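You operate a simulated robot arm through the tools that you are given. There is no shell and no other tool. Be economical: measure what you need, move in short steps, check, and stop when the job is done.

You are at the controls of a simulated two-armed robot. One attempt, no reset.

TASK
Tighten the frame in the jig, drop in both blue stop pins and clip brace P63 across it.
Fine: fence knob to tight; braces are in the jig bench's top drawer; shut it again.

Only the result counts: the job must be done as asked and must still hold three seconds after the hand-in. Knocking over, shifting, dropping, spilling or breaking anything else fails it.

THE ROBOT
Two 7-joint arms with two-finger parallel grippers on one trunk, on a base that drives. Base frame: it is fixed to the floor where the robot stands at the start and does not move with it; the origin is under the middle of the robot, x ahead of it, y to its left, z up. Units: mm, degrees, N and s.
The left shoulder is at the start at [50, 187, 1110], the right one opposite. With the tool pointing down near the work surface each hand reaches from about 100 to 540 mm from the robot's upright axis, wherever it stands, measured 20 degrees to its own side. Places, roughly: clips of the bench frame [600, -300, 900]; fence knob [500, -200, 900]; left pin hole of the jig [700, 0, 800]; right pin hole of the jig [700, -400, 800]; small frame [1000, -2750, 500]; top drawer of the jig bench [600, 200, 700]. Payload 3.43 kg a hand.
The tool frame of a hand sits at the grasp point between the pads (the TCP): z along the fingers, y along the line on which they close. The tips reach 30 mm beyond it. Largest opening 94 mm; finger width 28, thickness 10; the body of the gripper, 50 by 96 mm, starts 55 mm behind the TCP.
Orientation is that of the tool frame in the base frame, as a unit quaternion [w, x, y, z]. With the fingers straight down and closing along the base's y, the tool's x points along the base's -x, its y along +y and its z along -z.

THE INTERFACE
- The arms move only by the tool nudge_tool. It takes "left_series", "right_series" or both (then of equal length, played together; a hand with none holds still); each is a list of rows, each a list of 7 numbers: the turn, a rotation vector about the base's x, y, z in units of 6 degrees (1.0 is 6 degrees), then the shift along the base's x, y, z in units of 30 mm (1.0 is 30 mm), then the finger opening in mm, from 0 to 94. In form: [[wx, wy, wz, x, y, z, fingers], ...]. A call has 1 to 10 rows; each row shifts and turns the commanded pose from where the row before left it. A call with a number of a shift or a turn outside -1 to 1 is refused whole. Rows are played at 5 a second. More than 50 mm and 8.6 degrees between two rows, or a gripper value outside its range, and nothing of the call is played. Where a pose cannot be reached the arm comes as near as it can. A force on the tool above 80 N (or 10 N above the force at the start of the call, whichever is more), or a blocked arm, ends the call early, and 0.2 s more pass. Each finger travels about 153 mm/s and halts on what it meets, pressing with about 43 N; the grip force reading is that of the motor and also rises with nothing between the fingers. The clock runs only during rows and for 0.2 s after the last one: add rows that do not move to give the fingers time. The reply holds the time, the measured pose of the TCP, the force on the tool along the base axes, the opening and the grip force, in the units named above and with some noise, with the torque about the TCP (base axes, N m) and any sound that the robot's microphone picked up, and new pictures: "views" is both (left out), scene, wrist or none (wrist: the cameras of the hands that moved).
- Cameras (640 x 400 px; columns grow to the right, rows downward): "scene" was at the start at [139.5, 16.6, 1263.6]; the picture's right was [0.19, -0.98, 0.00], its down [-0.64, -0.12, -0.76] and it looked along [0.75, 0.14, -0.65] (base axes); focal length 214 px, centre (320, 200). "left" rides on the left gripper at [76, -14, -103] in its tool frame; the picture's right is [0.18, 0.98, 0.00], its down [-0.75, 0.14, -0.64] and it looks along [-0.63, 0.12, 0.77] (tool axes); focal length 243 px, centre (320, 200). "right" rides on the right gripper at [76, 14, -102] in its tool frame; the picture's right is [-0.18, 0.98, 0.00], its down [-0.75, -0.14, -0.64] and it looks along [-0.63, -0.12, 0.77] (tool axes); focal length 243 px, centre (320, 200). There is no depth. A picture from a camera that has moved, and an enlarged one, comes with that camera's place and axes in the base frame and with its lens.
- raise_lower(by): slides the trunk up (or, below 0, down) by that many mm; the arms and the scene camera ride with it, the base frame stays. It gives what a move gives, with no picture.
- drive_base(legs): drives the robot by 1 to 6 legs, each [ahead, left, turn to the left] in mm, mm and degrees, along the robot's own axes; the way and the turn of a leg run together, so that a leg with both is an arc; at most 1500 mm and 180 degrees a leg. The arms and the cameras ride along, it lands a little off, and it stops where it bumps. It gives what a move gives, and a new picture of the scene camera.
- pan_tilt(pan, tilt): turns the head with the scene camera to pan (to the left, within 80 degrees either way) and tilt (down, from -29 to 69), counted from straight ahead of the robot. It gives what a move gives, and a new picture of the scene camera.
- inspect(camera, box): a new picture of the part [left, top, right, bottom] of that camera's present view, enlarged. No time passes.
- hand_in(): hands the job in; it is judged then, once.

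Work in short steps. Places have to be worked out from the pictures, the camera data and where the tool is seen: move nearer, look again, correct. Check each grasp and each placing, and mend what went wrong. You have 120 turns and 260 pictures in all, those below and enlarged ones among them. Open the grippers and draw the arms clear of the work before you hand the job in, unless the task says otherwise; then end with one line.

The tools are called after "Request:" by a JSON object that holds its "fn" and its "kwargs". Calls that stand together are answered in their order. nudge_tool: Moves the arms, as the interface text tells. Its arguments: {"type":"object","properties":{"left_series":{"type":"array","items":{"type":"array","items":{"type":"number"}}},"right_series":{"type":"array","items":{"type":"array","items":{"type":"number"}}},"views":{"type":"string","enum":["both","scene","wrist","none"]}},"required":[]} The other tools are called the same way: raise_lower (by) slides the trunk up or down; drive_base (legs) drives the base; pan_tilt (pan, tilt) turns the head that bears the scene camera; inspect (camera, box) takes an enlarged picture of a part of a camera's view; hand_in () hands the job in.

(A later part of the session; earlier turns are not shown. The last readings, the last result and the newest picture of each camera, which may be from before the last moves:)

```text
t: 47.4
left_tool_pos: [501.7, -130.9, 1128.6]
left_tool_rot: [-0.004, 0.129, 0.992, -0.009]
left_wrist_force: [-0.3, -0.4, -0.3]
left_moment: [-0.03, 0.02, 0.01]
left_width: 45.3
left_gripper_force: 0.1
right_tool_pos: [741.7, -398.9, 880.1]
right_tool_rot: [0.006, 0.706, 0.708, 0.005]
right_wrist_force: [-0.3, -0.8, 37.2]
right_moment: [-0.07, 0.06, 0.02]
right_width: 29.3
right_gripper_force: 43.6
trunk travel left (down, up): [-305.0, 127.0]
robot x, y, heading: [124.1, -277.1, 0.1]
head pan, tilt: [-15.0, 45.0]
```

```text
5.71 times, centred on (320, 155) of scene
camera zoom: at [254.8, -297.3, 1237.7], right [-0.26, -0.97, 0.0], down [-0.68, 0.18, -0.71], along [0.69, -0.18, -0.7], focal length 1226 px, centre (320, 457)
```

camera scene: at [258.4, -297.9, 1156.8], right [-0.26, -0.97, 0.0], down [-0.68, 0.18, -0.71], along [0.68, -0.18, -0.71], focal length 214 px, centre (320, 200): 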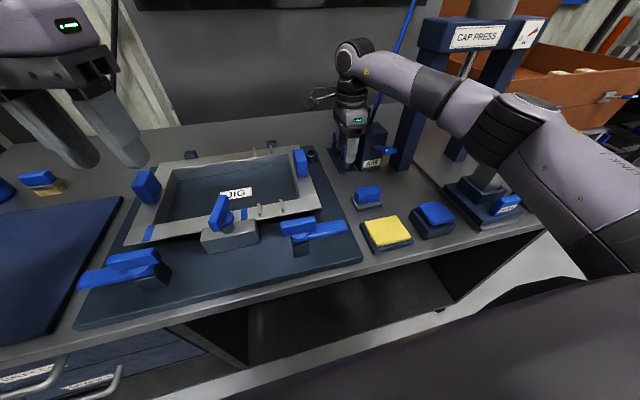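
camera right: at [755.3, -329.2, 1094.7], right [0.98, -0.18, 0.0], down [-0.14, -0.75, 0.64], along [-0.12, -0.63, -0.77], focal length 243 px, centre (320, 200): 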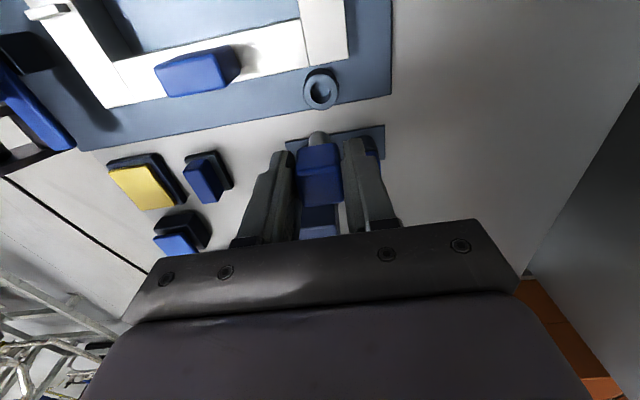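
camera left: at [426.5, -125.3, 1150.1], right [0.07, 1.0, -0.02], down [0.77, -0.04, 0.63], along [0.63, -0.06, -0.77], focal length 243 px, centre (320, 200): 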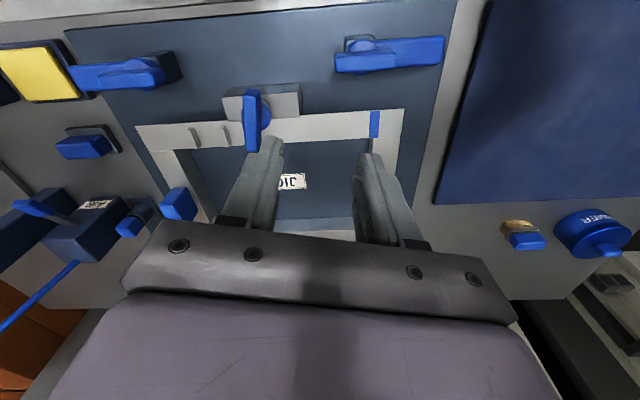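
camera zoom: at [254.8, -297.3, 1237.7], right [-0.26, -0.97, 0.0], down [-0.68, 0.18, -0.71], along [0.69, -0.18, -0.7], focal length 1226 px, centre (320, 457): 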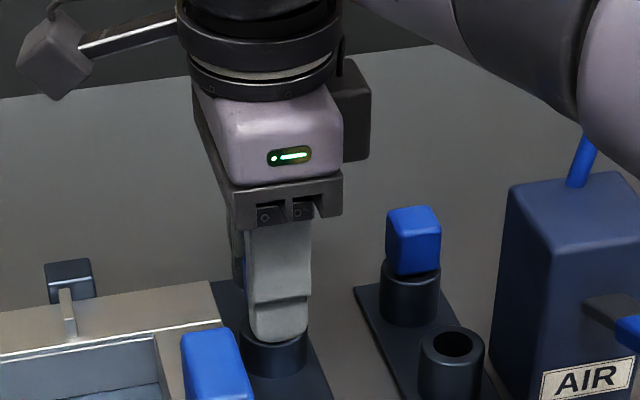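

37 N upward at z=880: seated or nearly so. I release, lift and inspect.

Request:
{"fn": "nudge_tool", "kwargs": {"right_series": [[0, 0, 0, 0, 0, 0.15, 0], [0, 0, 0, 0, 0, 0, 46], [0, 0, 0, 0, 0, 0, 46], [0, 0, 0, 0, 0, 1, 46], [0, 0, 0, 0, 0, 1, 46], [0, 0, 0, 0, 0, 0, 46]], "views": "wrist"}}

Request:
{"fn": "inspect", "kwargs": {"camera": "scene", "box": [280, 120, 360, 190]}}

```text
t: 48.8
left_tool_pos: [505.6, -131.4, 1125.7]
left_tool_rot: [-0.006, 0.128, 0.992, -0.009]
left_wrist_force: [0.1, 0.8, -0.3]
left_moment: [0.0, -0.02, 0.01]
left_width: 45.1
left_gripper_force: 0.1
right_tool_pos: [743.7, -401.1, 937.4]
right_tool_rot: [0.001, 0.706, 0.708, 0.001]
right_wrist_force: [0.1, -0.3, 0.5]
right_moment: [-0.01, 0.0, 0.03]
right_width: 46.2
right_gripper_force: 0.1
trunk travel left (down, up): [-305.0, 127.0]
robot x, y, heading: [123.8, -279.3, 0.5]
head pan, tilt: [-15.0, 45.0]
camera right: at [758.5, -324.9, 1040.7], right [0.98, -0.18, 0.0], down [-0.14, -0.75, 0.64], along [-0.12, -0.63, -0.77], focal length 243 px, centre (320, 200)
```

right: 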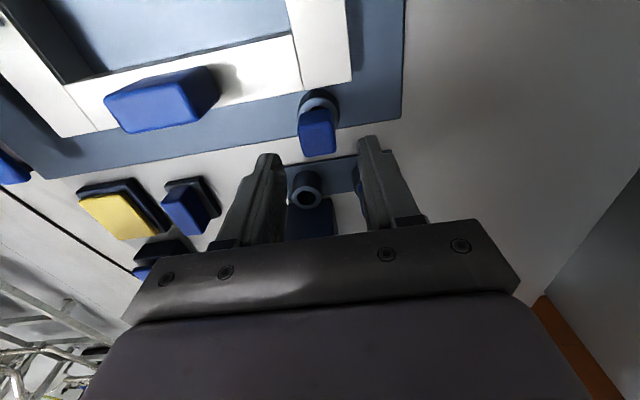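

```text
5.71 times, centred on (320, 155) of scene
camera zoom: at [258.5, -298.0, 1236.9], right [-0.26, -0.97, 0.0], down [-0.68, 0.18, -0.71], along [0.68, -0.18, -0.71], focal length 1226 px, centre (320, 457)
```

zoom: 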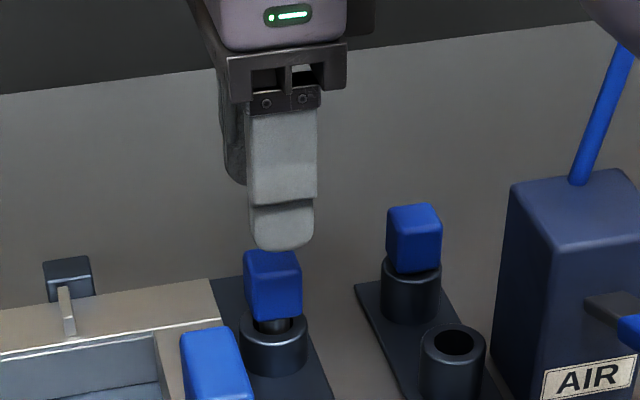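

Pin stands in the bushing with a slight gap under the head; I zoom to compare with the one in the rack.

Request:
{"fn": "inspect", "kwargs": {"camera": "scene", "box": [300, 148, 350, 184]}}

Request:
{"fn": "inspect", "kwargs": {"camera": "right", "box": [270, 70, 370, 170]}}

```text
11.11 times, centred on (325, 166) of scene
camera zoom: at [258.5, -298.0, 1236.9], right [-0.26, -0.97, 0.0], down [-0.68, 0.18, -0.71], along [0.68, -0.18, -0.71], focal length 2383 px, centre (264, 578)
```

zoom: 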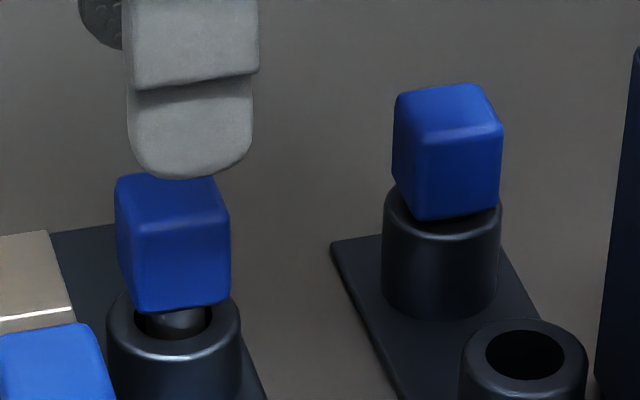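

```text
4.00 times, centred on (320, 120) of right
camera zoom: at [758.5, -324.9, 1040.7], right [0.98, -0.18, 0.0], down [-0.14, -0.75, 0.64], along [-0.12, -0.63, -0.77], focal length 970 px, centre (320, 520)
```

zoom: 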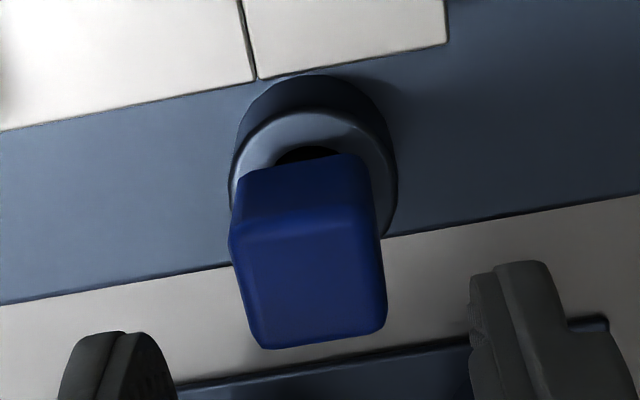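

The head stands ~9 mm proud unlike in the rack, and the shank sits to the −y side of the bore, so it is probably caught on a ledge. I regrasp, shift ~2 mm +y and push down.

Request:
{"fn": "nudge_tool", "kwargs": {"right_series": [[0, 0, 0, 0, 0, -0.9, 46], [0, 0, 0, 0, 0, -0.85, 46], [0, 0, 0, 0, 0, 0, 0], [0, 0, 0, 0, 0, 0, 0], [0, 0, 0, 0, 0.07, 0, 0], [0, 0, 0, 0, 0, -0.15, 0], [0, 0, 0, 0, 0, -0.15, 0], [0, 0, 0, 0, 0, 0, 0]], "views": "none"}}

```text
t: 50.6
left_tool_pos: [502.0, -129.8, 1128.3]
left_tool_rot: [-0.003, 0.129, 0.992, -0.008]
left_wrist_force: [0.5, -0.3, 0.0]
left_moment: [-0.02, -0.02, 0.0]
left_width: 45.3
left_gripper_force: 0.1
right_tool_pos: [742.4, -398.4, 882.0]
right_tool_rot: [0.005, 0.706, 0.708, 0.006]
right_wrist_force: [-0.9, -2.1, 36.4]
right_moment: [-0.15, 0.0, 0.0]
right_width: 29.5
right_gripper_force: 43.4
trunk travel left (down, up): [-305.0, 127.0]
robot x, y, heading: [124.5, -275.8, 0.5]
head pan, tilt: [-15.0, 45.0]
```

Still blocked. I sweep sideways in small steps under light down-force to find the lower bore.

Request:
{"fn": "nudge_tool", "kwargs": {"right_series": [[0, 0, 0, 0, 0, 0.1, 0], [0, 0, 0, 0.06, 0, 0, 0], [0, 0, 0, 0, 0.06, 0, 0], [0, 0, 0, -0.06, 0, 0, 0], [0, 0, 0, -0.06, 0, 0, 0], [0, 0, 0, 0, -0.06, 0, 0], [0, 0, 0, 0, -0.06, 0, 0], [0, 0, 0, 0.06, 0, 0, 0], [0, 0, 0, 0.06, 0, 0, 0], [0, 0, 0, 0, 0, 0, 0]], "views": "none"}}

```text
t: 52.8
left_tool_pos: [503.3, -129.6, 1126.9]
left_tool_rot: [-0.004, 0.129, 0.992, -0.009]
left_wrist_force: [-1.0, 0.2, -0.6]
left_moment: [-0.02, 0.0, -0.02]
left_width: 45.0
left_gripper_force: 0.1
right_tool_pos: [742.6, -398.8, 881.7]
right_tool_rot: [0.001, 0.705, 0.709, 0.003]
right_wrist_force: [-3.7, 4.4, 23.5]
right_moment: [0.33, 0.2, 0.01]
right_width: 29.6
right_gripper_force: 42.8
trunk travel left (down, up): [-305.0, 127.0]
robot x, y, heading: [124.8, -275.8, 0.1]
head pan, tilt: [-15.0, 45.0]
```

It seems bottomed, but I want certainty: I lift the pin out and look straight into the bore.

Request:
{"fn": "nudge_tool", "kwargs": {"right_series": [[0, 0, 0, 0, 0, 0.6, 0], [0, 0, 0, 0, 0, 0.9, 0], [0, 0, 0, 0, 0, 0.9, 0], [0, 0, 0, 0, 0, 0.4, 0], [0, 0, 0, 0, 0, 0, 0]], "views": "none"}}

Request:
{"fn": "inspect", "kwargs": {"camera": "right", "box": [280, 70, 360, 150]}}

Request:
{"fn": "inspect", "kwargs": {"camera": "scene", "box": [295, 130, 345, 184]}}

```text
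t: 54.0
left_tool_pos: [504.8, -131.5, 1126.2]
left_tool_rot: [-0.006, 0.128, 0.992, -0.009]
left_wrist_force: [-1.1, 0.3, 0.0]
left_moment: [-0.01, 0.03, -0.04]
left_width: 45.0
left_gripper_force: 0.0
right_tool_pos: [742.8, -401.7, 961.7]
right_tool_rot: [0.001, 0.706, 0.708, 0.002]
right_wrist_force: [-0.7, -0.4, -0.6]
right_moment: [0.01, 0.0, -0.01]
right_width: 29.6
right_gripper_force: 43.0
trunk travel left (down, up): [-305.0, 127.0]
robot x, y, heading: [121.9, -273.9, 0.3]
head pan, tilt: [-15.0, 45.0]
```

```text
5.00 times, centred on (320, 110) of right
camera zoom: at [758.7, -325.4, 1065.0], right [0.98, -0.18, 0.0], down [-0.14, -0.75, 0.64], along [-0.12, -0.63, -0.77], focal length 1213 px, centre (320, 650)
```

zoom: 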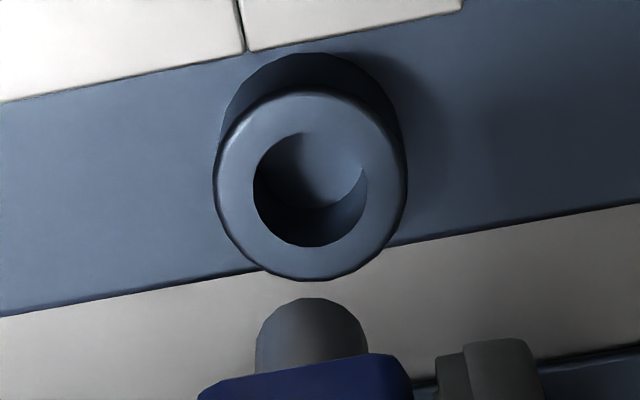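

```text
7.41 times, centred on (320, 157) of scene
camera zoom: at [258.4, -298.0, 1236.9], right [-0.26, -0.97, 0.0], down [-0.68, 0.18, -0.71], along [0.68, -0.18, -0.71], focal length 1589 px, centre (320, 518)
```

zoom: 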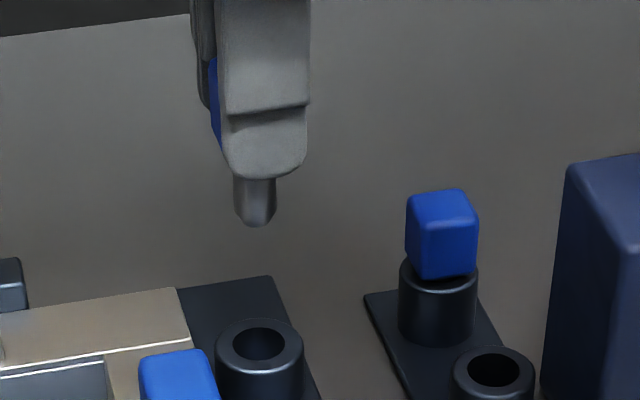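

The bore has a flat floor at plate level, so the pin was simply bottomed — that is its full seat. I reinsert it and release.

Request:
{"fn": "nudge_tool", "kwargs": {"right_series": [[0, 0, 0, -0.03, 0, -0.8, 0], [0, 0, 0, 0, 0, -0.8, 0], [0, 0, 0, 0, 0, -0.5, 0], [0, 0, 0, 0, 0, -0.3, 0], [0, 0, 0, 0, 0, -0.25, 0], [0, 0, 0, 0, 0, 0, 0]], "views": "none"}}

Request:
{"fn": "inspect", "kwargs": {"camera": "scene", "box": [295, 130, 345, 184]}}

```text
t: 55.4
left_tool_pos: [505.4, -131.6, 1126.0]
left_tool_rot: [-0.006, 0.129, 0.992, -0.009]
left_wrist_force: [0.2, 0.2, 1.1]
left_moment: [-0.03, 0.01, 0.01]
left_width: 44.9
left_gripper_force: 0.0
right_tool_pos: [742.9, -401.3, 883.1]
right_tool_rot: [0.002, 0.706, 0.708, 0.0]
right_wrist_force: [0.0, -0.4, -0.8]
right_moment: [0.0, -0.02, -0.03]
right_width: 29.6
right_gripper_force: 42.9
trunk travel left (down, up): [-305.0, 127.0]
robot x, y, heading: [125.6, -278.3, 0.5]
head pan, tilt: [-15.0, 45.0]
```

```text
7.41 times, centred on (320, 157) of scene
camera zoom: at [258.4, -298.0, 1236.9], right [-0.26, -0.97, 0.0], down [-0.68, 0.18, -0.71], along [0.68, -0.18, -0.71], focal length 1589 px, centre (320, 518)
```

zoom: 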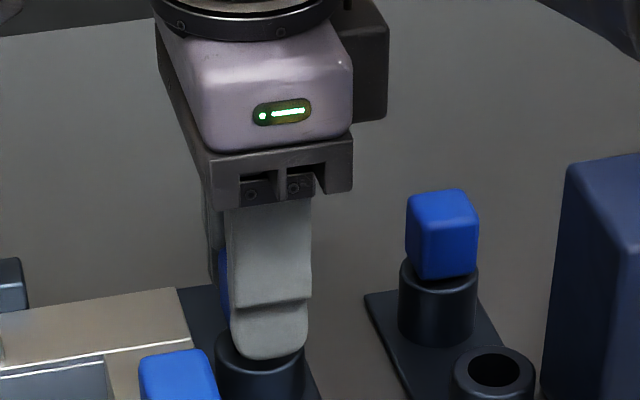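

The pin is in the bore at z 883 without side force; I release and lift.

Request:
{"fn": "nudge_tool", "kwargs": {"right_series": [[0, 0, 0, 0, 0, -0.05, 0], [0, 0, 0, 0, 0, 0, 46], [0, 0, 0, 0, 0, 0, 46], [0, 0, 0, 0, 0, 1, 46], [0, 0, 0, 0, 0, 1, 46], [0, 0, 0, 0, -0.5, 1, 46], [0, 0, 0, 0, -0.5, 0, 46]], "views": "none"}}

Request:
{"fn": "inspect", "kwargs": {"camera": "scene", "box": [295, 130, 345, 184]}}

```text
t: 57.0
left_tool_pos: [504.8, -131.4, 1126.1]
left_tool_rot: [-0.005, 0.129, 0.992, -0.008]
left_wrist_force: [0.3, 0.6, 0.3]
left_moment: [-0.02, -0.03, -0.01]
left_width: 44.8
left_gripper_force: 0.0
right_tool_pos: [743.3, -430.7, 970.2]
right_tool_rot: [0.0, 0.707, 0.708, 0.001]
right_wrist_force: [0.3, -0.3, 0.0]
right_moment: [0.03, 0.01, -0.01]
right_width: 46.0
right_gripper_force: 0.2
trunk travel left (down, up): [-305.0, 127.0]
robot x, y, heading: [123.1, -278.9, 0.3]
head pan, tilt: [-15.0, 45.0]
```

```text
7.41 times, centred on (320, 157) of scene
camera zoom: at [258.4, -298.2, 1236.9], right [-0.26, -0.97, 0.0], down [-0.68, 0.18, -0.71], along [0.68, -0.18, -0.71], focal length 1589 px, centre (320, 518)
```

zoom: 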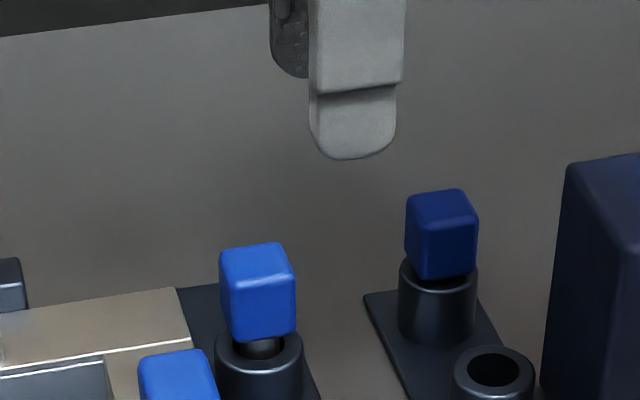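

First pin is in. I try reaching for the far pin (783,-490) with the raised trunk.

Request:
{"fn": "nudge_tool", "kwargs": {"right_series": [[0, 0, 0, 0, -0.7, 0, 50], [0, 0, 0, 0.4, -0.7, -0.4, 50], [0, 0, 0, 0.4, -0.55, -0.4, 50], [0, 0, 0, 0.5, 0, -0.5, 50], [0, 0, 0, 0, 0, 0, 50]], "views": "wrist"}}

```text
t: 58.2
left_tool_pos: [504.9, -131.0, 1125.2]
left_tool_rot: [-0.006, 0.129, 0.992, -0.009]
left_wrist_force: [0.3, -1.1, 0.2]
left_moment: [0.01, 0.02, 0.03]
left_width: 45.3
left_gripper_force: 0.1
right_tool_pos: [759.6, -490.5, 938.0]
right_tool_rot: [0.0, 0.706, 0.708, 0.001]
right_wrist_force: [-0.5, 0.0, 0.5]
right_moment: [0.02, -0.01, 0.04]
right_width: 50.1
right_gripper_force: 0.1
right hand out of reach, approached as far as the arm can: row 3, 4
trunk travel left (down, up): [-305.0, 127.0]
robot x, y, heading: [126.3, -273.9, 0.3]
head pan, tilt: [-15.0, 45.0]
camera right: at [773.4, -414.2, 1041.8], right [0.98, -0.18, 0.0], down [-0.14, -0.75, 0.64], along [-0.11, -0.63, -0.77], focal length 243 px, centre (320, 200)
```

right: 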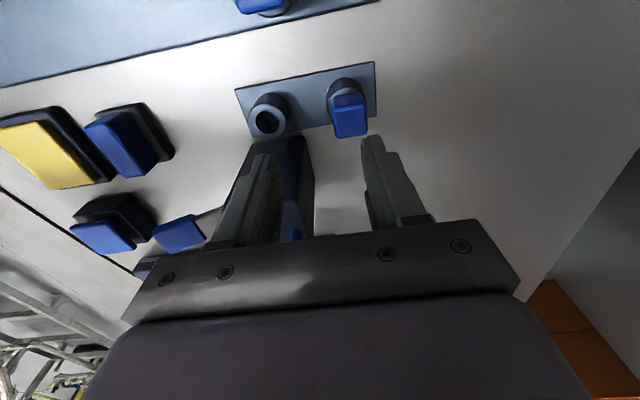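

Limit is x≈760 here. I look at the arm's shape to judge how best to gain 25 mm.

Request:
{"fn": "pan_tilt", "kwargs": {"pan": -35, "tilt": 25}}

```text
t: 59.0
left_tool_pos: [504.7, -131.7, 1125.7]
left_tool_rot: [-0.006, 0.129, 0.992, -0.01]
left_wrist_force: [-0.9, -0.1, -0.5]
left_moment: [0.01, 0.02, 0.0]
left_width: 45.0
left_gripper_force: 0.0
right_tool_pos: [758.1, -489.7, 938.4]
right_tool_rot: [0.0, 0.707, 0.708, 0.0]
right_wrist_force: [0.1, -1.2, -0.4]
right_moment: [0.01, 0.02, -0.02]
right_width: 50.1
right_gripper_force: 0.1
trunk travel left (down, up): [-305.0, 127.0]
robot x, y, heading: [126.5, -275.8, 0.4]
head pan, tilt: [-35.0, 25.0]
camera scene: at [255.5, -329.7, 1267.4], right [-0.57, -0.82, 0.0], down [-0.35, 0.24, -0.91], along [0.74, -0.52, -0.42], focal length 214 px, centre (320, 200)
```

scene: 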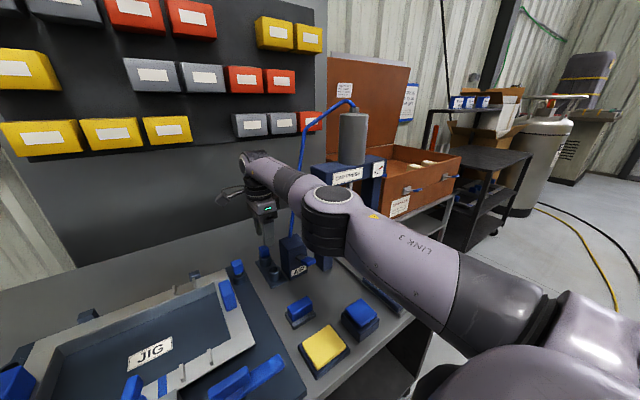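

The arm is nearly straight. I retract the hand and test whether the base can come nearer at another lateral spot.

Request:
{"fn": "nudge_tool", "kwargs": {"right_series": [[0, 0, 0, 0, 0.3, 1, 50], [0, 0, 0, -1, 0.3, 1, 50], [0, 0, 0, -1, 0.3, 1, 50], [0, 0, 0, -1, 0.3, 0, 50], [0, 0, 0, -1, 0, 0, 50], [0, 0, 0, -1, 0, 0, 50], [0, 0, 0, -1, 0, 0, 50], [0, 0, 0, -1, 0, 0, 50]], "views": "none"}}

Request:
{"fn": "pan_tilt", "kwargs": {"pan": -45, "tilt": 60}}

```text
t: 60.9
left_tool_pos: [506.0, -130.7, 1125.6]
left_tool_rot: [-0.005, 0.128, 0.992, -0.009]
left_wrist_force: [0.1, -0.5, -0.1]
left_moment: [0.03, -0.02, 0.0]
left_width: 45.1
left_gripper_force: 0.1
right_tool_pos: [565.2, -454.7, 1032.8]
right_tool_rot: [0.0, 0.707, 0.708, 0.001]
right_wrist_force: [-0.2, 0.4, 0.6]
right_moment: [0.06, 0.03, 0.0]
right_width: 50.0
right_gripper_force: 0.1
right hand out of reach, approached as far as the arm can: row 1, 2
trunk travel left (down, up): [-305.0, 127.0]
robot x, y, heading: [128.2, -279.1, 0.2]
head pan, tilt: [-35.0, 25.0]
```

```text
t: 61.9
left_tool_pos: [504.8, -130.7, 1125.8]
left_tool_rot: [-0.006, 0.128, 0.992, -0.009]
left_wrist_force: [0.2, 0.2, 0.0]
left_moment: [0.02, -0.03, 0.01]
left_width: 45.1
left_gripper_force: 0.0
right_tool_pos: [564.3, -455.2, 1031.7]
right_tool_rot: [0.001, 0.706, 0.708, 0.001]
right_wrist_force: [0.3, 0.4, 0.0]
right_moment: [0.02, -0.01, 0.02]
right_width: 50.2
right_gripper_force: 0.0
trunk travel left (down, up): [-305.0, 127.0]
robot x, y, heading: [124.7, -279.1, 0.2]
head pan, tilt: [-45.0, 60.0]
camera scene: at [227.1, -324.2, 1217.5], right [-0.7, -0.71, 0.0], down [-0.61, 0.61, -0.5], along [0.36, -0.35, -0.87], focal length 214 px, centre (320, 200)
```

scene: 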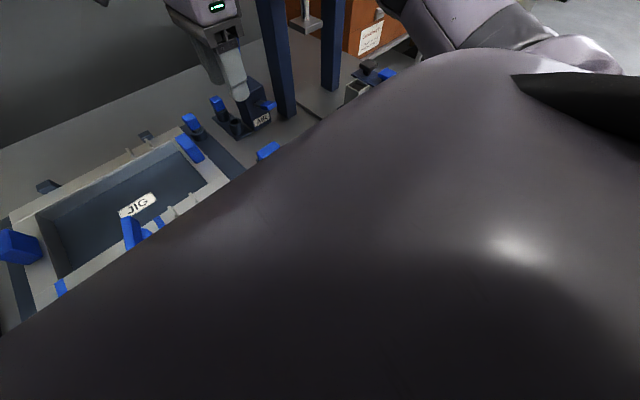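

I test a small left turn (15°), backing off slightly first and then closing in, to bring the right shoulder forward.

Request:
{"fn": "drive_base", "kwargs": {"legs": [[-15, 0, 0], [0, 0, 15], [40, 0, 0]]}}

```text
t: 64.0
left_tool_pos: [455.2, -32.1, 1125.4]
left_tool_rot: [-0.005, -0.001, 1.0, -0.009]
left_wrist_force: [-0.5, -0.5, -0.3]
left_moment: [0.01, -0.03, 0.0]
left_width: 45.0
left_gripper_force: 0.1
right_tool_pos: [594.7, -329.7, 1031.7]
right_tool_rot: [0.001, 0.608, 0.794, 0.0]
right_wrist_force: [-0.2, 0.3, 0.1]
right_moment: [0.01, 0.0, -0.01]
right_width: 50.1
right_gripper_force: 0.0
trunk travel left (down, up): [-305.0, 127.0]
robot x, y, heading: [125.0, -272.6, 15.0]
head pan, tilt: [-45.0, 60.0]
stopped in leg 3: the robot was blocked; the commanded pose is now the measured one
camera scene: at [235.0, -289.7, 1217.5], right [-0.5, -0.87, 0.0], down [-0.75, 0.43, -0.5], along [0.43, -0.25, -0.87], focal length 214 px, centre (320, 200)
```

scene: 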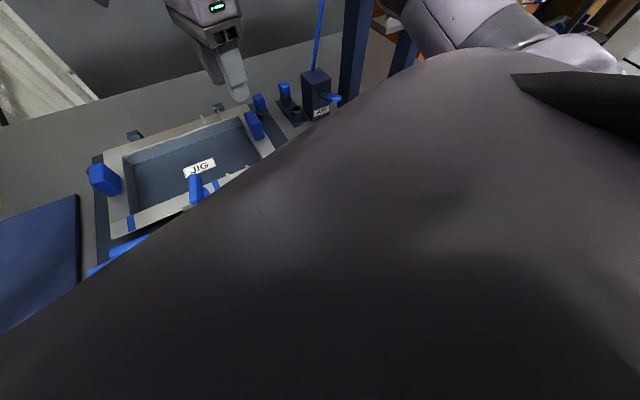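

The base is round, so turning is free. I turn another 20° for ample reach.

Request:
{"fn": "drive_base", "kwargs": {"legs": [[0, 0, 20]]}}

Request:
{"fn": "pan_tilt", "kwargs": {"pan": -60, "tilt": 42}}

```text
t: 65.5
left_tool_pos: [350.8, 67.9, 1125.2]
left_tool_rot: [-0.004, -0.175, 0.985, -0.009]
left_wrist_force: [-0.1, 0.9, -0.2]
left_moment: [0.0, 0.0, 0.0]
left_width: 44.9
left_gripper_force: 0.0
right_tool_pos: [588.4, -163.7, 1031.2]
right_tool_rot: [0.0, 0.461, 0.888, 0.0]
right_wrist_force: [0.5, -0.1, 1.0]
right_moment: [-0.01, -0.03, 0.02]
right_width: 50.4
right_gripper_force: 0.0
trunk travel left (down, up): [-305.0, 127.0]
robot x, y, heading: [122.6, -273.6, 35.3]
head pan, tilt: [-45.0, 60.0]
camera scene: at [234.7, -249.0, 1217.4], right [-0.17, -0.99, 0.0], down [-0.85, 0.15, -0.5], along [0.49, -0.09, -0.87], focal length 214 px, centre (320, 200)
```

scene: 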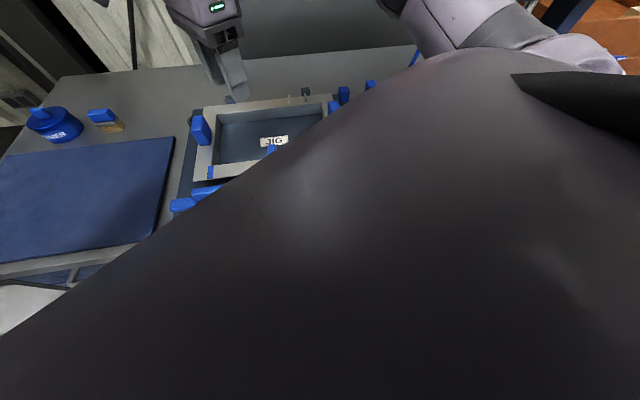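

```text
t: 66.3
left_tool_pos: [353.3, 66.9, 1124.7]
left_tool_rot: [-0.004, -0.176, 0.984, -0.01]
left_wrist_force: [0.7, 0.2, 0.3]
left_moment: [0.02, -0.01, -0.01]
left_width: 44.9
left_gripper_force: 0.0
right_tool_pos: [587.3, -163.8, 1031.3]
right_tool_rot: [0.0, 0.461, 0.887, 0.0]
right_wrist_force: [-0.4, -0.2, 0.2]
right_moment: [0.01, 0.0, -0.01]
right_width: 50.1
right_gripper_force: 0.0
trunk travel left (down, up): [-305.0, 127.0]
robot x, y, heading: [122.7, -274.3, 35.1]
head pan, tilt: [-60.0, 42.0]
camera scene: at [245.0, -272.8, 1241.2], right [-0.42, -0.91, 0.0], down [-0.61, 0.28, -0.74], along [0.67, -0.31, -0.67], focal length 214 px, centre (320, 200)
```

scene: 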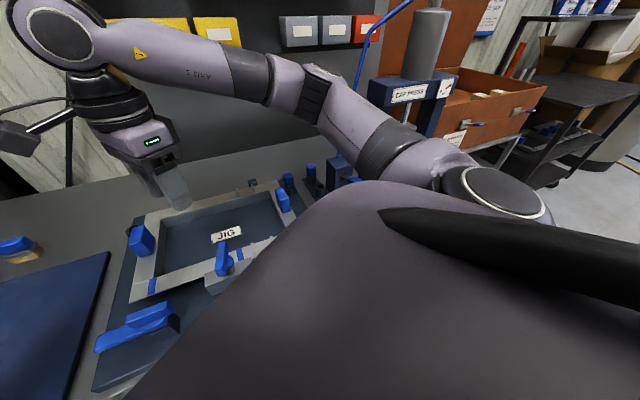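

I bring the hand back toward the far pin, restoring yaw to −90°.

Request:
{"fn": "nudge_tool", "kwargs": {"right_series": [[0, 0, -0.587, 0.6, -1, 0, 50], [0, 0, -0.587, 0.6, -1, 0, 50], [0, 0, -0.587, 0.6, -1, 0, 50], [0, 0, -0.587, 0.6, -1, 0, 50], [0, 0, -0.587, 0.6, -1, 0, 50], [0, 0, -0.587, 0.6, -1, 0, 50], [0, 0, -0.587, 0.6, -1, -0.3, 50], [0, 0, -0.587, 0.6, -1, -0.4, 50], [0, 0, -0.587, 0.6, -1, -0.4, 50], [0, 0, -0.587, 0.6, -1, -0.4, 50]], "views": "wrist"}}

```text
t: 68.5
left_tool_pos: [352.0, 69.0, 1124.9]
left_tool_rot: [-0.003, -0.176, 0.984, -0.009]
left_wrist_force: [0.2, -0.3, 0.2]
left_moment: [0.0, -0.01, 0.01]
left_width: 45.4
left_gripper_force: 0.0
right_tool_pos: [769.4, -460.6, 988.0]
right_tool_rot: [0.002, 0.707, 0.707, 0.0]
right_wrist_force: [-0.6, 0.1, -0.4]
right_moment: [0.03, 0.01, 0.0]
right_width: 50.0
right_gripper_force: 0.0
trunk travel left (down, up): [-305.0, 127.0]
robot x, y, heading: [122.1, -272.7, 35.2]
head pan, tilt: [-60.0, 42.0]
camera right: at [783.4, -384.3, 1092.4], right [0.98, -0.18, 0.0], down [-0.14, -0.75, 0.64], along [-0.12, -0.63, -0.77], focal length 243 px, centre (320, 200)
```

right: 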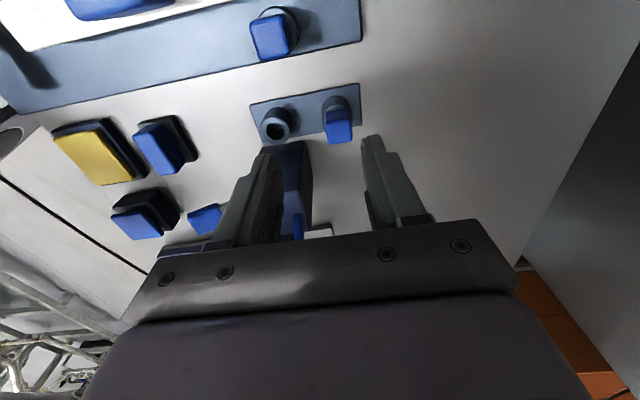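

Far pin at (783.5,-489.5). I align and descend to z≈905 first.

Request:
{"fn": "nudge_tool", "kwargs": {"right_series": [[0, 0, 0, 0.25, -0.5, -0.7, 50], [0, 0, 0, 0.22, -0.46, -0.7, 50], [0, 0, 0, 0, 0, -0.7, 50], [0, 0, 0, 0, 0, -0.7, 50], [0, 0, 0, 0, 0, 0, 50]], "views": "wrist"}}

```text
t: 69.7
left_tool_pos: [341.2, 76.8, 1123.2]
left_tool_rot: [0.0, -0.175, 0.984, -0.017]
left_wrist_force: [0.0, 0.0, -1.0]
left_moment: [0.0, 0.0, 0.0]
left_width: 45.3
left_gripper_force: 0.1
right_tool_pos: [773.0, -483.2, 913.2]
right_tool_rot: [0.01, 0.706, 0.708, 0.002]
right_wrist_force: [-1.1, 0.2, 0.4]
right_moment: [0.01, -0.01, 0.04]
right_width: 50.2
right_gripper_force: 0.1
trunk travel left (down, up): [-305.0, 127.0]
robot x, y, heading: [128.0, -273.3, 34.8]
head pan, tilt: [-60.0, 42.0]
camera right: at [786.5, -406.1, 1017.1], right [0.98, -0.18, 0.02], down [-0.15, -0.75, 0.65], along [-0.11, -0.64, -0.76], focal length 243 px, centre (320, 200)
```

right: 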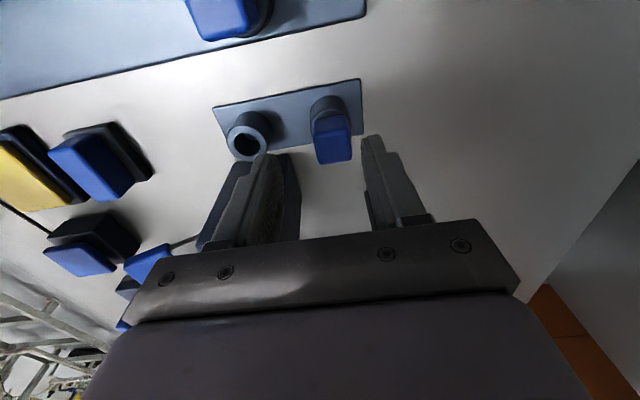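

The body is being pushed (left hand shifted too) — some part of the right arm touches something. I lift back and look.

Request:
{"fn": "nudge_tool", "kwargs": {"right_series": [[0, 0, 0, -0.3, 0.5, 0.7, 50], [0, 0, 0, -0.3, 0.5, 0.8, 50], [0, 0, 0, 0, 0, 0.8, 50], [0, 0, 0, 0, 0, 0, 50]], "views": "scene"}}

Request:
{"fn": "inspect", "kwargs": {"camera": "scene", "box": [260, 40, 520, 220]}}

```text
t: 70.7
left_tool_pos: [351.0, 68.0, 1125.9]
left_tool_rot: [-0.003, -0.175, 0.985, -0.012]
left_wrist_force: [0.1, 0.1, 0.5]
left_moment: [0.02, -0.02, 0.0]
left_width: 45.1
left_gripper_force: 0.0
right_tool_pos: [762.9, -462.0, 976.1]
right_tool_rot: [0.002, 0.708, 0.706, 0.0]
right_wrist_force: [-0.1, -0.2, 0.5]
right_moment: [0.04, -0.03, 0.01]
right_width: 50.3
right_gripper_force: 0.0
trunk travel left (down, up): [-305.0, 127.0]
robot x, y, heading: [124.0, -269.4, 35.4]
head pan, tilt: [-60.0, 42.0]
camera scene: at [243.7, -271.8, 1241.6], right [-0.42, -0.91, 0.0], down [-0.61, 0.28, -0.74], along [0.68, -0.31, -0.67], focal length 214 px, centre (320, 200)
```

scene: 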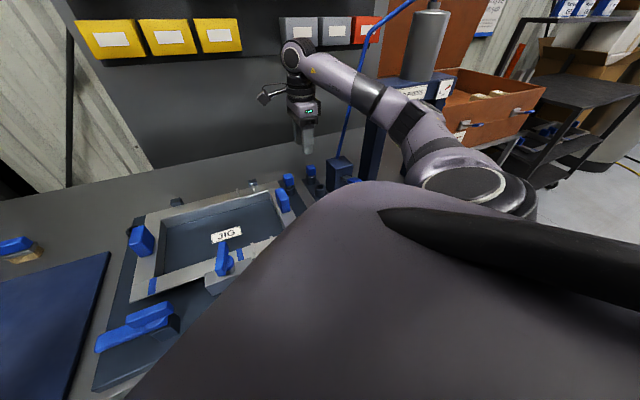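

```text
2.22 times, centred on (390, 130) of scene
camera zoom: at [243.7, -271.8, 1241.6], right [-0.42, -0.91, 0.0], down [-0.61, 0.28, -0.74], along [0.68, -0.31, -0.67], focal length 477 px, centre (164, 356)
```

zoom: 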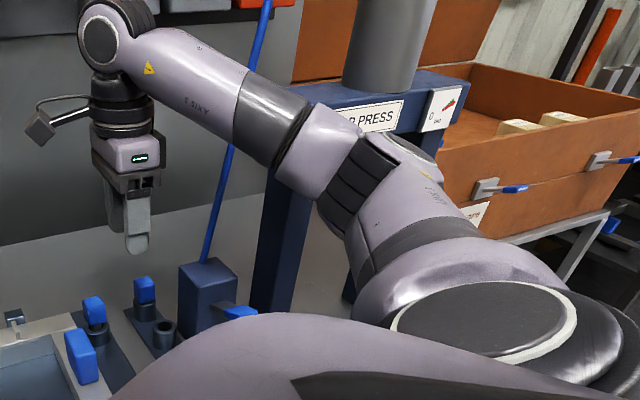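

The right elbow bulges toward the CAP PRESS post. I shift the base 90 mm along the bench to the left so the arm is straighter and further from the press.

Request:
{"fn": "nudge_tool", "kwargs": {"right_series": [[0, 0, 0, -0.5, 1, 0.5, 50], [0, 0, 0, -0.5, 1, 0.5, 50]], "views": "none"}}

Request:
{"fn": "drive_base", "kwargs": {"legs": [[48, 75, 0]]}}

```text
t: 71.3
left_tool_pos: [352.0, 67.0, 1126.4]
left_tool_rot: [-0.003, -0.176, 0.984, -0.01]
left_wrist_force: [0.1, -0.3, 0.6]
left_moment: [0.02, 0.02, -0.02]
left_width: 45.4
left_gripper_force: 0.0
right_tool_pos: [733.1, -400.8, 1004.1]
right_tool_rot: [0.0, 0.709, 0.705, -0.001]
right_wrist_force: [0.6, -0.3, 0.3]
right_moment: [0.01, 0.01, 0.01]
right_width: 50.0
right_gripper_force: 0.1
trunk travel left (down, up): [-305.0, 127.0]
robot x, y, heading: [124.7, -271.6, 35.2]
head pan, tilt: [-60.0, 42.0]
```

```text
t: 72.7
left_tool_pos: [348.3, 155.8, 1125.2]
left_tool_rot: [-0.004, -0.175, 0.985, -0.01]
left_wrist_force: [-0.7, 0.9, -0.4]
left_moment: [-0.04, -0.04, 0.04]
left_width: 44.8
left_gripper_force: 0.1
right_tool_pos: [729.6, -313.9, 1003.3]
right_tool_rot: [0.001, 0.708, 0.706, 0.0]
right_wrist_force: [-0.5, -0.2, 0.1]
right_moment: [-0.02, -0.03, -0.05]
right_width: 50.2
right_gripper_force: 0.0
trunk travel left (down, up): [-305.0, 127.0]
robot x, y, heading: [122.5, -183.6, 35.1]
head pan, tilt: [-60.0, 42.0]
camera scene: at [240.8, -184.0, 1241.2], right [-0.42, -0.91, 0.0], down [-0.61, 0.28, -0.74], along [0.67, -0.31, -0.67], focal length 214 px, centre (320, 200)
```

scene: 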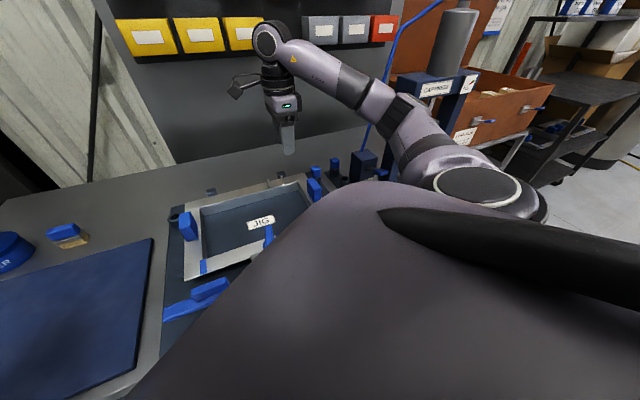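

Now I return the hand toward the far pin at height and check that nothing is pushed.

Request:
{"fn": "nudge_tool", "kwargs": {"right_series": [[0, 0, 0, 0.3, -1, 0, 50], [0, 0, 0, 0.3, -1, 0, 50], [0, 0, 0, 0.3, -1, 0, 50], [0, 0, 0, 0.3, -1, -0.3, 50], [0, 0, 0, 0.3, -1, -0.3, 50], [0, 0, 0, 0.3, -0.85, -0.4, 50], [0, 0, 0, 0, 0, -0.5, 50], [0, 0, 0, 0, 0, 0, 50]], "views": "both"}}

```text
t: 74.5
left_tool_pos: [347.1, 155.9, 1125.4]
left_tool_rot: [-0.004, -0.176, 0.984, -0.01]
left_wrist_force: [0.6, -0.7, -0.7]
left_moment: [0.03, -0.01, 0.0]
left_width: 44.7
left_gripper_force: 0.0
right_tool_pos: [784.4, -487.7, 956.4]
right_tool_rot: [0.001, 0.708, 0.706, -0.001]
right_wrist_force: [-1.0, -0.5, -1.5]
right_moment: [0.0, 0.01, -0.02]
right_width: 50.1
right_gripper_force: 0.0
trunk travel left (down, up): [-305.0, 127.0]
robot x, y, heading: [117.2, -185.4, 35.1]
head pan, tilt: [-60.0, 42.0]
camera scene: at [240.9, -184.4, 1241.2], right [-0.42, -0.91, 0.0], down [-0.61, 0.28, -0.74], along [0.67, -0.31, -0.67], focal length 214 px, centre (320, 200)
camera right: at [798.9, -411.9, 1059.7], right [0.98, -0.19, 0.0], down [-0.14, -0.75, 0.64], along [-0.12, -0.63, -0.77], focal length 243 px, centre (320, 200)
```

scene: 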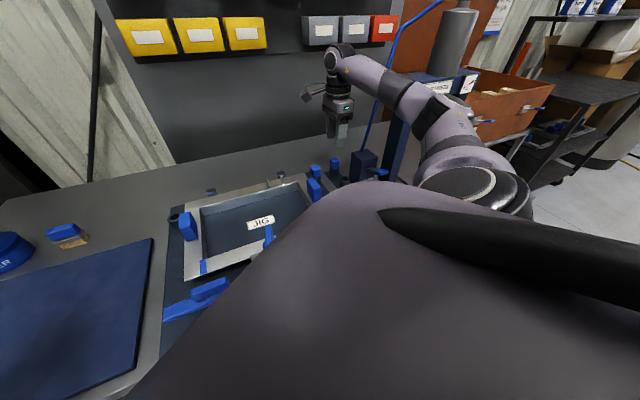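
right: 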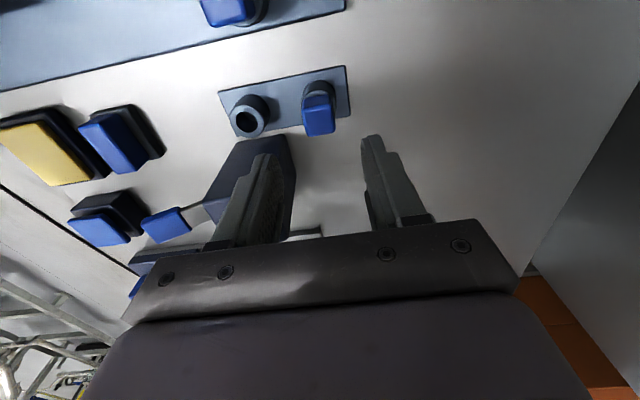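

Reached cleanly and aligned over the pin. I descend to z≈867, watching for body push.

Request:
{"fn": "nudge_tool", "kwargs": {"right_series": [[0, 0, 0, 0, -0.04, -0.8, 50], [0, 0, 0, 0, 0, -0.8, 50], [0, 0, 0, 0, 0, -0.7, 50], [0, 0, 0, 0, 0, -0.7, 50], [0, 0, 0, 0, 0, 0, 50]], "views": "wrist"}}

```text
t: 75.7
left_tool_pos: [348.0, 156.4, 1125.2]
left_tool_rot: [-0.004, -0.175, 0.985, -0.01]
left_wrist_force: [-0.9, -0.7, -0.4]
left_moment: [0.0, -0.01, 0.01]
left_width: 44.9
left_gripper_force: 0.0
right_tool_pos: [784.3, -490.6, 864.3]
right_tool_rot: [0.0, 0.708, 0.706, 0.0]
right_wrist_force: [0.2, -0.1, -1.0]
right_moment: [-0.02, 0.02, 0.0]
right_width: 50.0
right_gripper_force: 0.0
trunk travel left (down, up): [-305.0, 127.0]
robot x, y, heading: [121.1, -184.0, 35.3]
head pan, tilt: [-60.0, 42.0]
camera right: at [799.3, -413.7, 968.7], right [0.98, -0.19, 0.0], down [-0.14, -0.75, 0.64], along [-0.12, -0.63, -0.77], focal length 243 px, centre (320, 200)
```

right: 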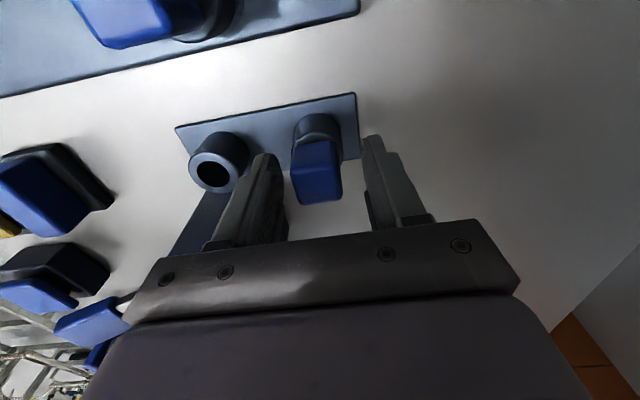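

Head centred; close and lift.

Request:
{"fn": "nudge_tool", "kwargs": {"right_series": [[0, 0, 0, 0, 0, 0, 0], [0, 0, 0, 0, 0, 0, 0], [0, 0, 0, 0, 0, 0.5, 0], [0, 0, 0, 0, 0, 0.8, 0], [0, 0, 0, 0, 0, 0.8, 0], [0, 0, 0, 0, 0, 0.8, 0], [0, 0, 0, 0, 0, 0.8, 0], [0, 0, 0, 0, 0, 0, 0]], "views": "both"}}

```text
t: 77.5
left_tool_pos: [348.7, 156.2, 1125.3]
left_tool_rot: [-0.004, -0.176, 0.984, -0.01]
left_wrist_force: [0.5, 0.2, -0.1]
left_moment: [0.03, -0.01, -0.02]
left_width: 45.0
left_gripper_force: 0.0
right_tool_pos: [784.9, -490.3, 976.4]
right_tool_rot: [0.0, 0.708, 0.706, 0.0]
right_wrist_force: [0.1, 0.1, -1.0]
right_moment: [-0.01, 0.02, 0.01]
right_width: 29.5
right_gripper_force: 43.0
trunk travel left (down, up): [-305.0, 127.0]
robot x, y, heading: [120.1, -184.6, 35.1]
head pan, tilt: [-60.0, 42.0]
camera scene: at [240.9, -184.4, 1241.2], right [-0.42, -0.91, 0.0], down [-0.61, 0.28, -0.74], along [0.67, -0.31, -0.67], focal length 214 px, centre (320, 200)
camera right: at [799.2, -413.1, 1080.4], right [0.98, -0.19, 0.0], down [-0.14, -0.75, 0.64], along [-0.12, -0.63, -0.77], focal length 243 px, centre (320, 200)
```

scene: 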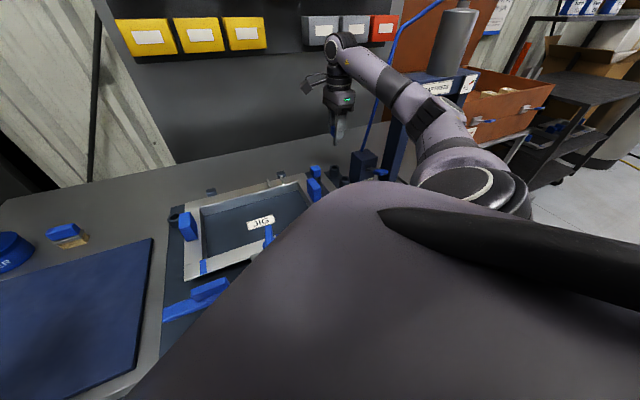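
right: 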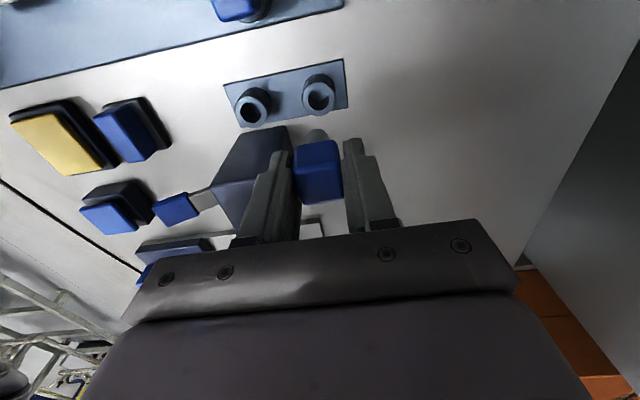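

Second pin held. I carry it at z≈1000 toward the left hole around (743,-5).

Request:
{"fn": "nudge_tool", "kwargs": {"right_series": [[0, 0, 0, -0.2, 0.5, 0.8, 0], [0, 0, 0, -0.2, 1, 0, 0], [0, 0, 0, -0.2, 1, 0, 0], [0, 0, 0, -0.2, 1, 0, 0], [0, 0, 0, -0.2, 1, 0, 0], [0, 0, 0, -0.2, 1, 0, 0], [0, 0, 0, -0.2, 1, 0, 0], [0, 0, 0, -0.1, 1, 0, 0], [0, 0, 0, 0, 1, 0, 0], [0, 0, 0, 0, 1, 0, 0]], "views": "none"}}

Request:
{"fn": "nudge_tool", "kwargs": {"right_series": [[0, 0, 0, 0, 1, 0, 0], [0, 0, 0, 0, 1, 0, 0], [0, 0, 0, 0, 1, 0, 0], [0, 0, 0, 0, 1, 0, 0], [0, 0, 0, 0, 1, 0, 0], [0, 0, 0, 0, 0.8, 0, 0], [0, 0, 0, 0, 0, 0, 0]], "views": "wrist"}}

Request:
{"fn": "pan_tilt", "kwargs": {"pan": -25, "tilt": 40}}

```text
t: 79.7
left_tool_pos: [348.2, 156.1, 1124.5]
left_tool_rot: [-0.004, -0.175, 0.985, -0.009]
left_wrist_force: [-0.7, 0.0, -0.1]
left_moment: [0.02, -0.02, -0.01]
left_width: 44.9
left_gripper_force: 0.1
right_tool_pos: [740.2, -203.6, 1002.8]
right_tool_rot: [0.001, 0.708, 0.706, 0.0]
right_wrist_force: [-0.3, 0.0, -0.3]
right_moment: [0.01, 0.0, 0.01]
right_width: 29.6
right_gripper_force: 42.9
trunk travel left (down, up): [-305.0, 127.0]
robot x, y, heading: [121.7, -183.1, 35.0]
head pan, tilt: [-60.0, 42.0]
```

```text
t: 81.3
left_tool_pos: [347.7, 154.9, 1125.2]
left_tool_rot: [-0.003, -0.176, 0.984, -0.009]
left_wrist_force: [-0.3, 0.6, 0.3]
left_moment: [0.02, 0.0, 0.02]
left_width: 45.1
left_gripper_force: 0.1
right_tool_pos: [737.8, -31.5, 1001.6]
right_tool_rot: [0.0, 0.708, 0.706, -0.001]
right_wrist_force: [0.3, 0.0, -0.7]
right_moment: [-0.04, -0.02, 0.0]
right_width: 29.3
right_gripper_force: 43.1
trunk travel left (down, up): [-305.0, 127.0]
robot x, y, heading: [117.6, -180.5, 35.2]
head pan, tilt: [-60.0, 42.0]
camera right: at [753.1, 44.3, 1104.9], right [0.98, -0.19, 0.0], down [-0.14, -0.75, 0.64], along [-0.12, -0.63, -0.77], focal length 243 px, centre (320, 200)
```

right: 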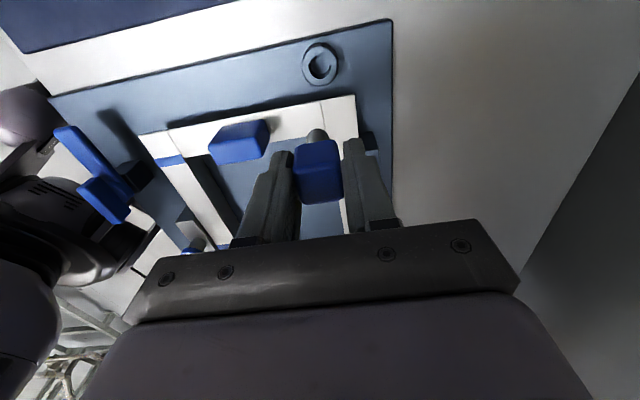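

```text
t: 82.3
left_tool_pos: [347.7, 155.4, 1125.3]
left_tool_rot: [-0.003, -0.176, 0.984, -0.01]
left_wrist_force: [0.8, 0.5, 0.3]
left_moment: [0.01, -0.04, 0.01]
left_width: 44.6
left_gripper_force: 0.0
right_tool_pos: [738.2, -32.6, 1001.5]
right_tool_rot: [0.001, 0.709, 0.705, -0.001]
right_wrist_force: [-0.6, -0.2, -0.7]
right_moment: [0.0, 0.02, 0.0]
right_width: 29.4
right_gripper_force: 43.0
trunk travel left (down, up): [-305.0, 127.0]
robot x, y, heading: [115.0, -187.9, 35.1]
head pan, tilt: [-25.0, 40.0]
camera scene: at [248.7, -134.3, 1244.1], right [0.18, -0.98, 0.0], down [-0.63, -0.11, -0.77], along [0.75, 0.13, -0.64], focal length 214 px, centre (320, 200)
```

scene: 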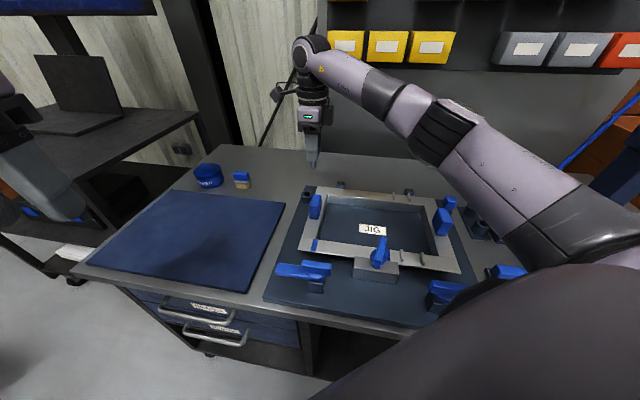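

Left hole at (743.8,-6). I move over it and down to z≈935.

Request:
{"fn": "nudge_tool", "kwargs": {"right_series": [[0, 0, 0, 0.1, 0.45, -0.5, 0], [0, 0, 0, 0.08, 0.43, -0.6, 0], [0, 0, 0, 0, 0, -0.6, 0], [0, 0, 0, 0, 0, -0.5, 0], [0, 0, 0, 0, 0, 0, 0]], "views": "none"}}

Request:
{"fn": "inspect", "kwargs": {"camera": "right", "box": [250, 70, 390, 200]}}

Request:
{"fn": "inspect", "kwargs": {"camera": "scene", "box": [280, 140, 340, 210]}}

```text
t: 83.5
left_tool_pos: [348.2, 156.7, 1124.7]
left_tool_rot: [-0.004, -0.175, 0.984, -0.01]
left_wrist_force: [-0.3, 0.2, 1.0]
left_moment: [0.0, -0.02, 0.0]
left_width: 45.0
left_gripper_force: 0.1
right_tool_pos: [744.4, -4.5, 935.6]
right_tool_rot: [0.0, 0.708, 0.706, -0.001]
right_wrist_force: [0.5, 0.5, -0.7]
right_moment: [0.02, 0.01, 0.0]
right_width: 29.3
right_gripper_force: 43.0
trunk travel left (down, up): [-305.0, 127.0]
robot x, y, heading: [119.0, -185.3, 35.2]
head pan, tilt: [-25.0, 40.0]
```

```text
3.08 times, centred on (320, 135) of right
camera zoom: at [759.0, 72.2, 1039.1], right [0.98, -0.19, 0.0], down [-0.14, -0.75, 0.64], along [-0.12, -0.63, -0.77], focal length 746 px, centre (320, 400)
```

zoom: 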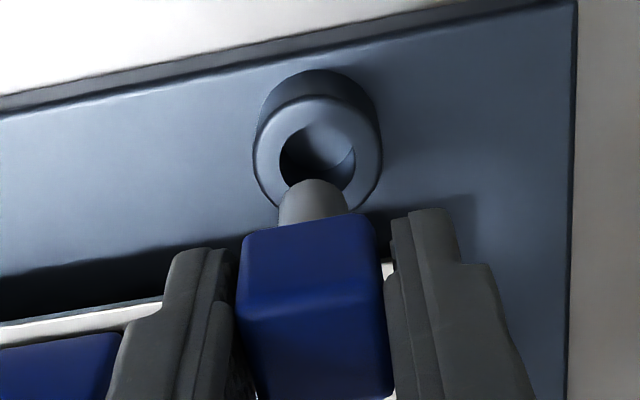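

```text
5.71 times, centred on (310, 175) of scene
camera zoom: at [248.7, -134.2, 1244.2], right [0.18, -0.98, 0.0], down [-0.63, -0.11, -0.77], along [0.75, 0.14, -0.64], focal length 1226 px, centre (377, 343)
```

zoom: 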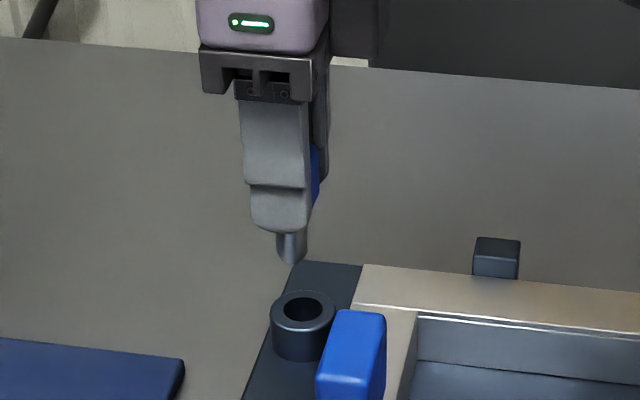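

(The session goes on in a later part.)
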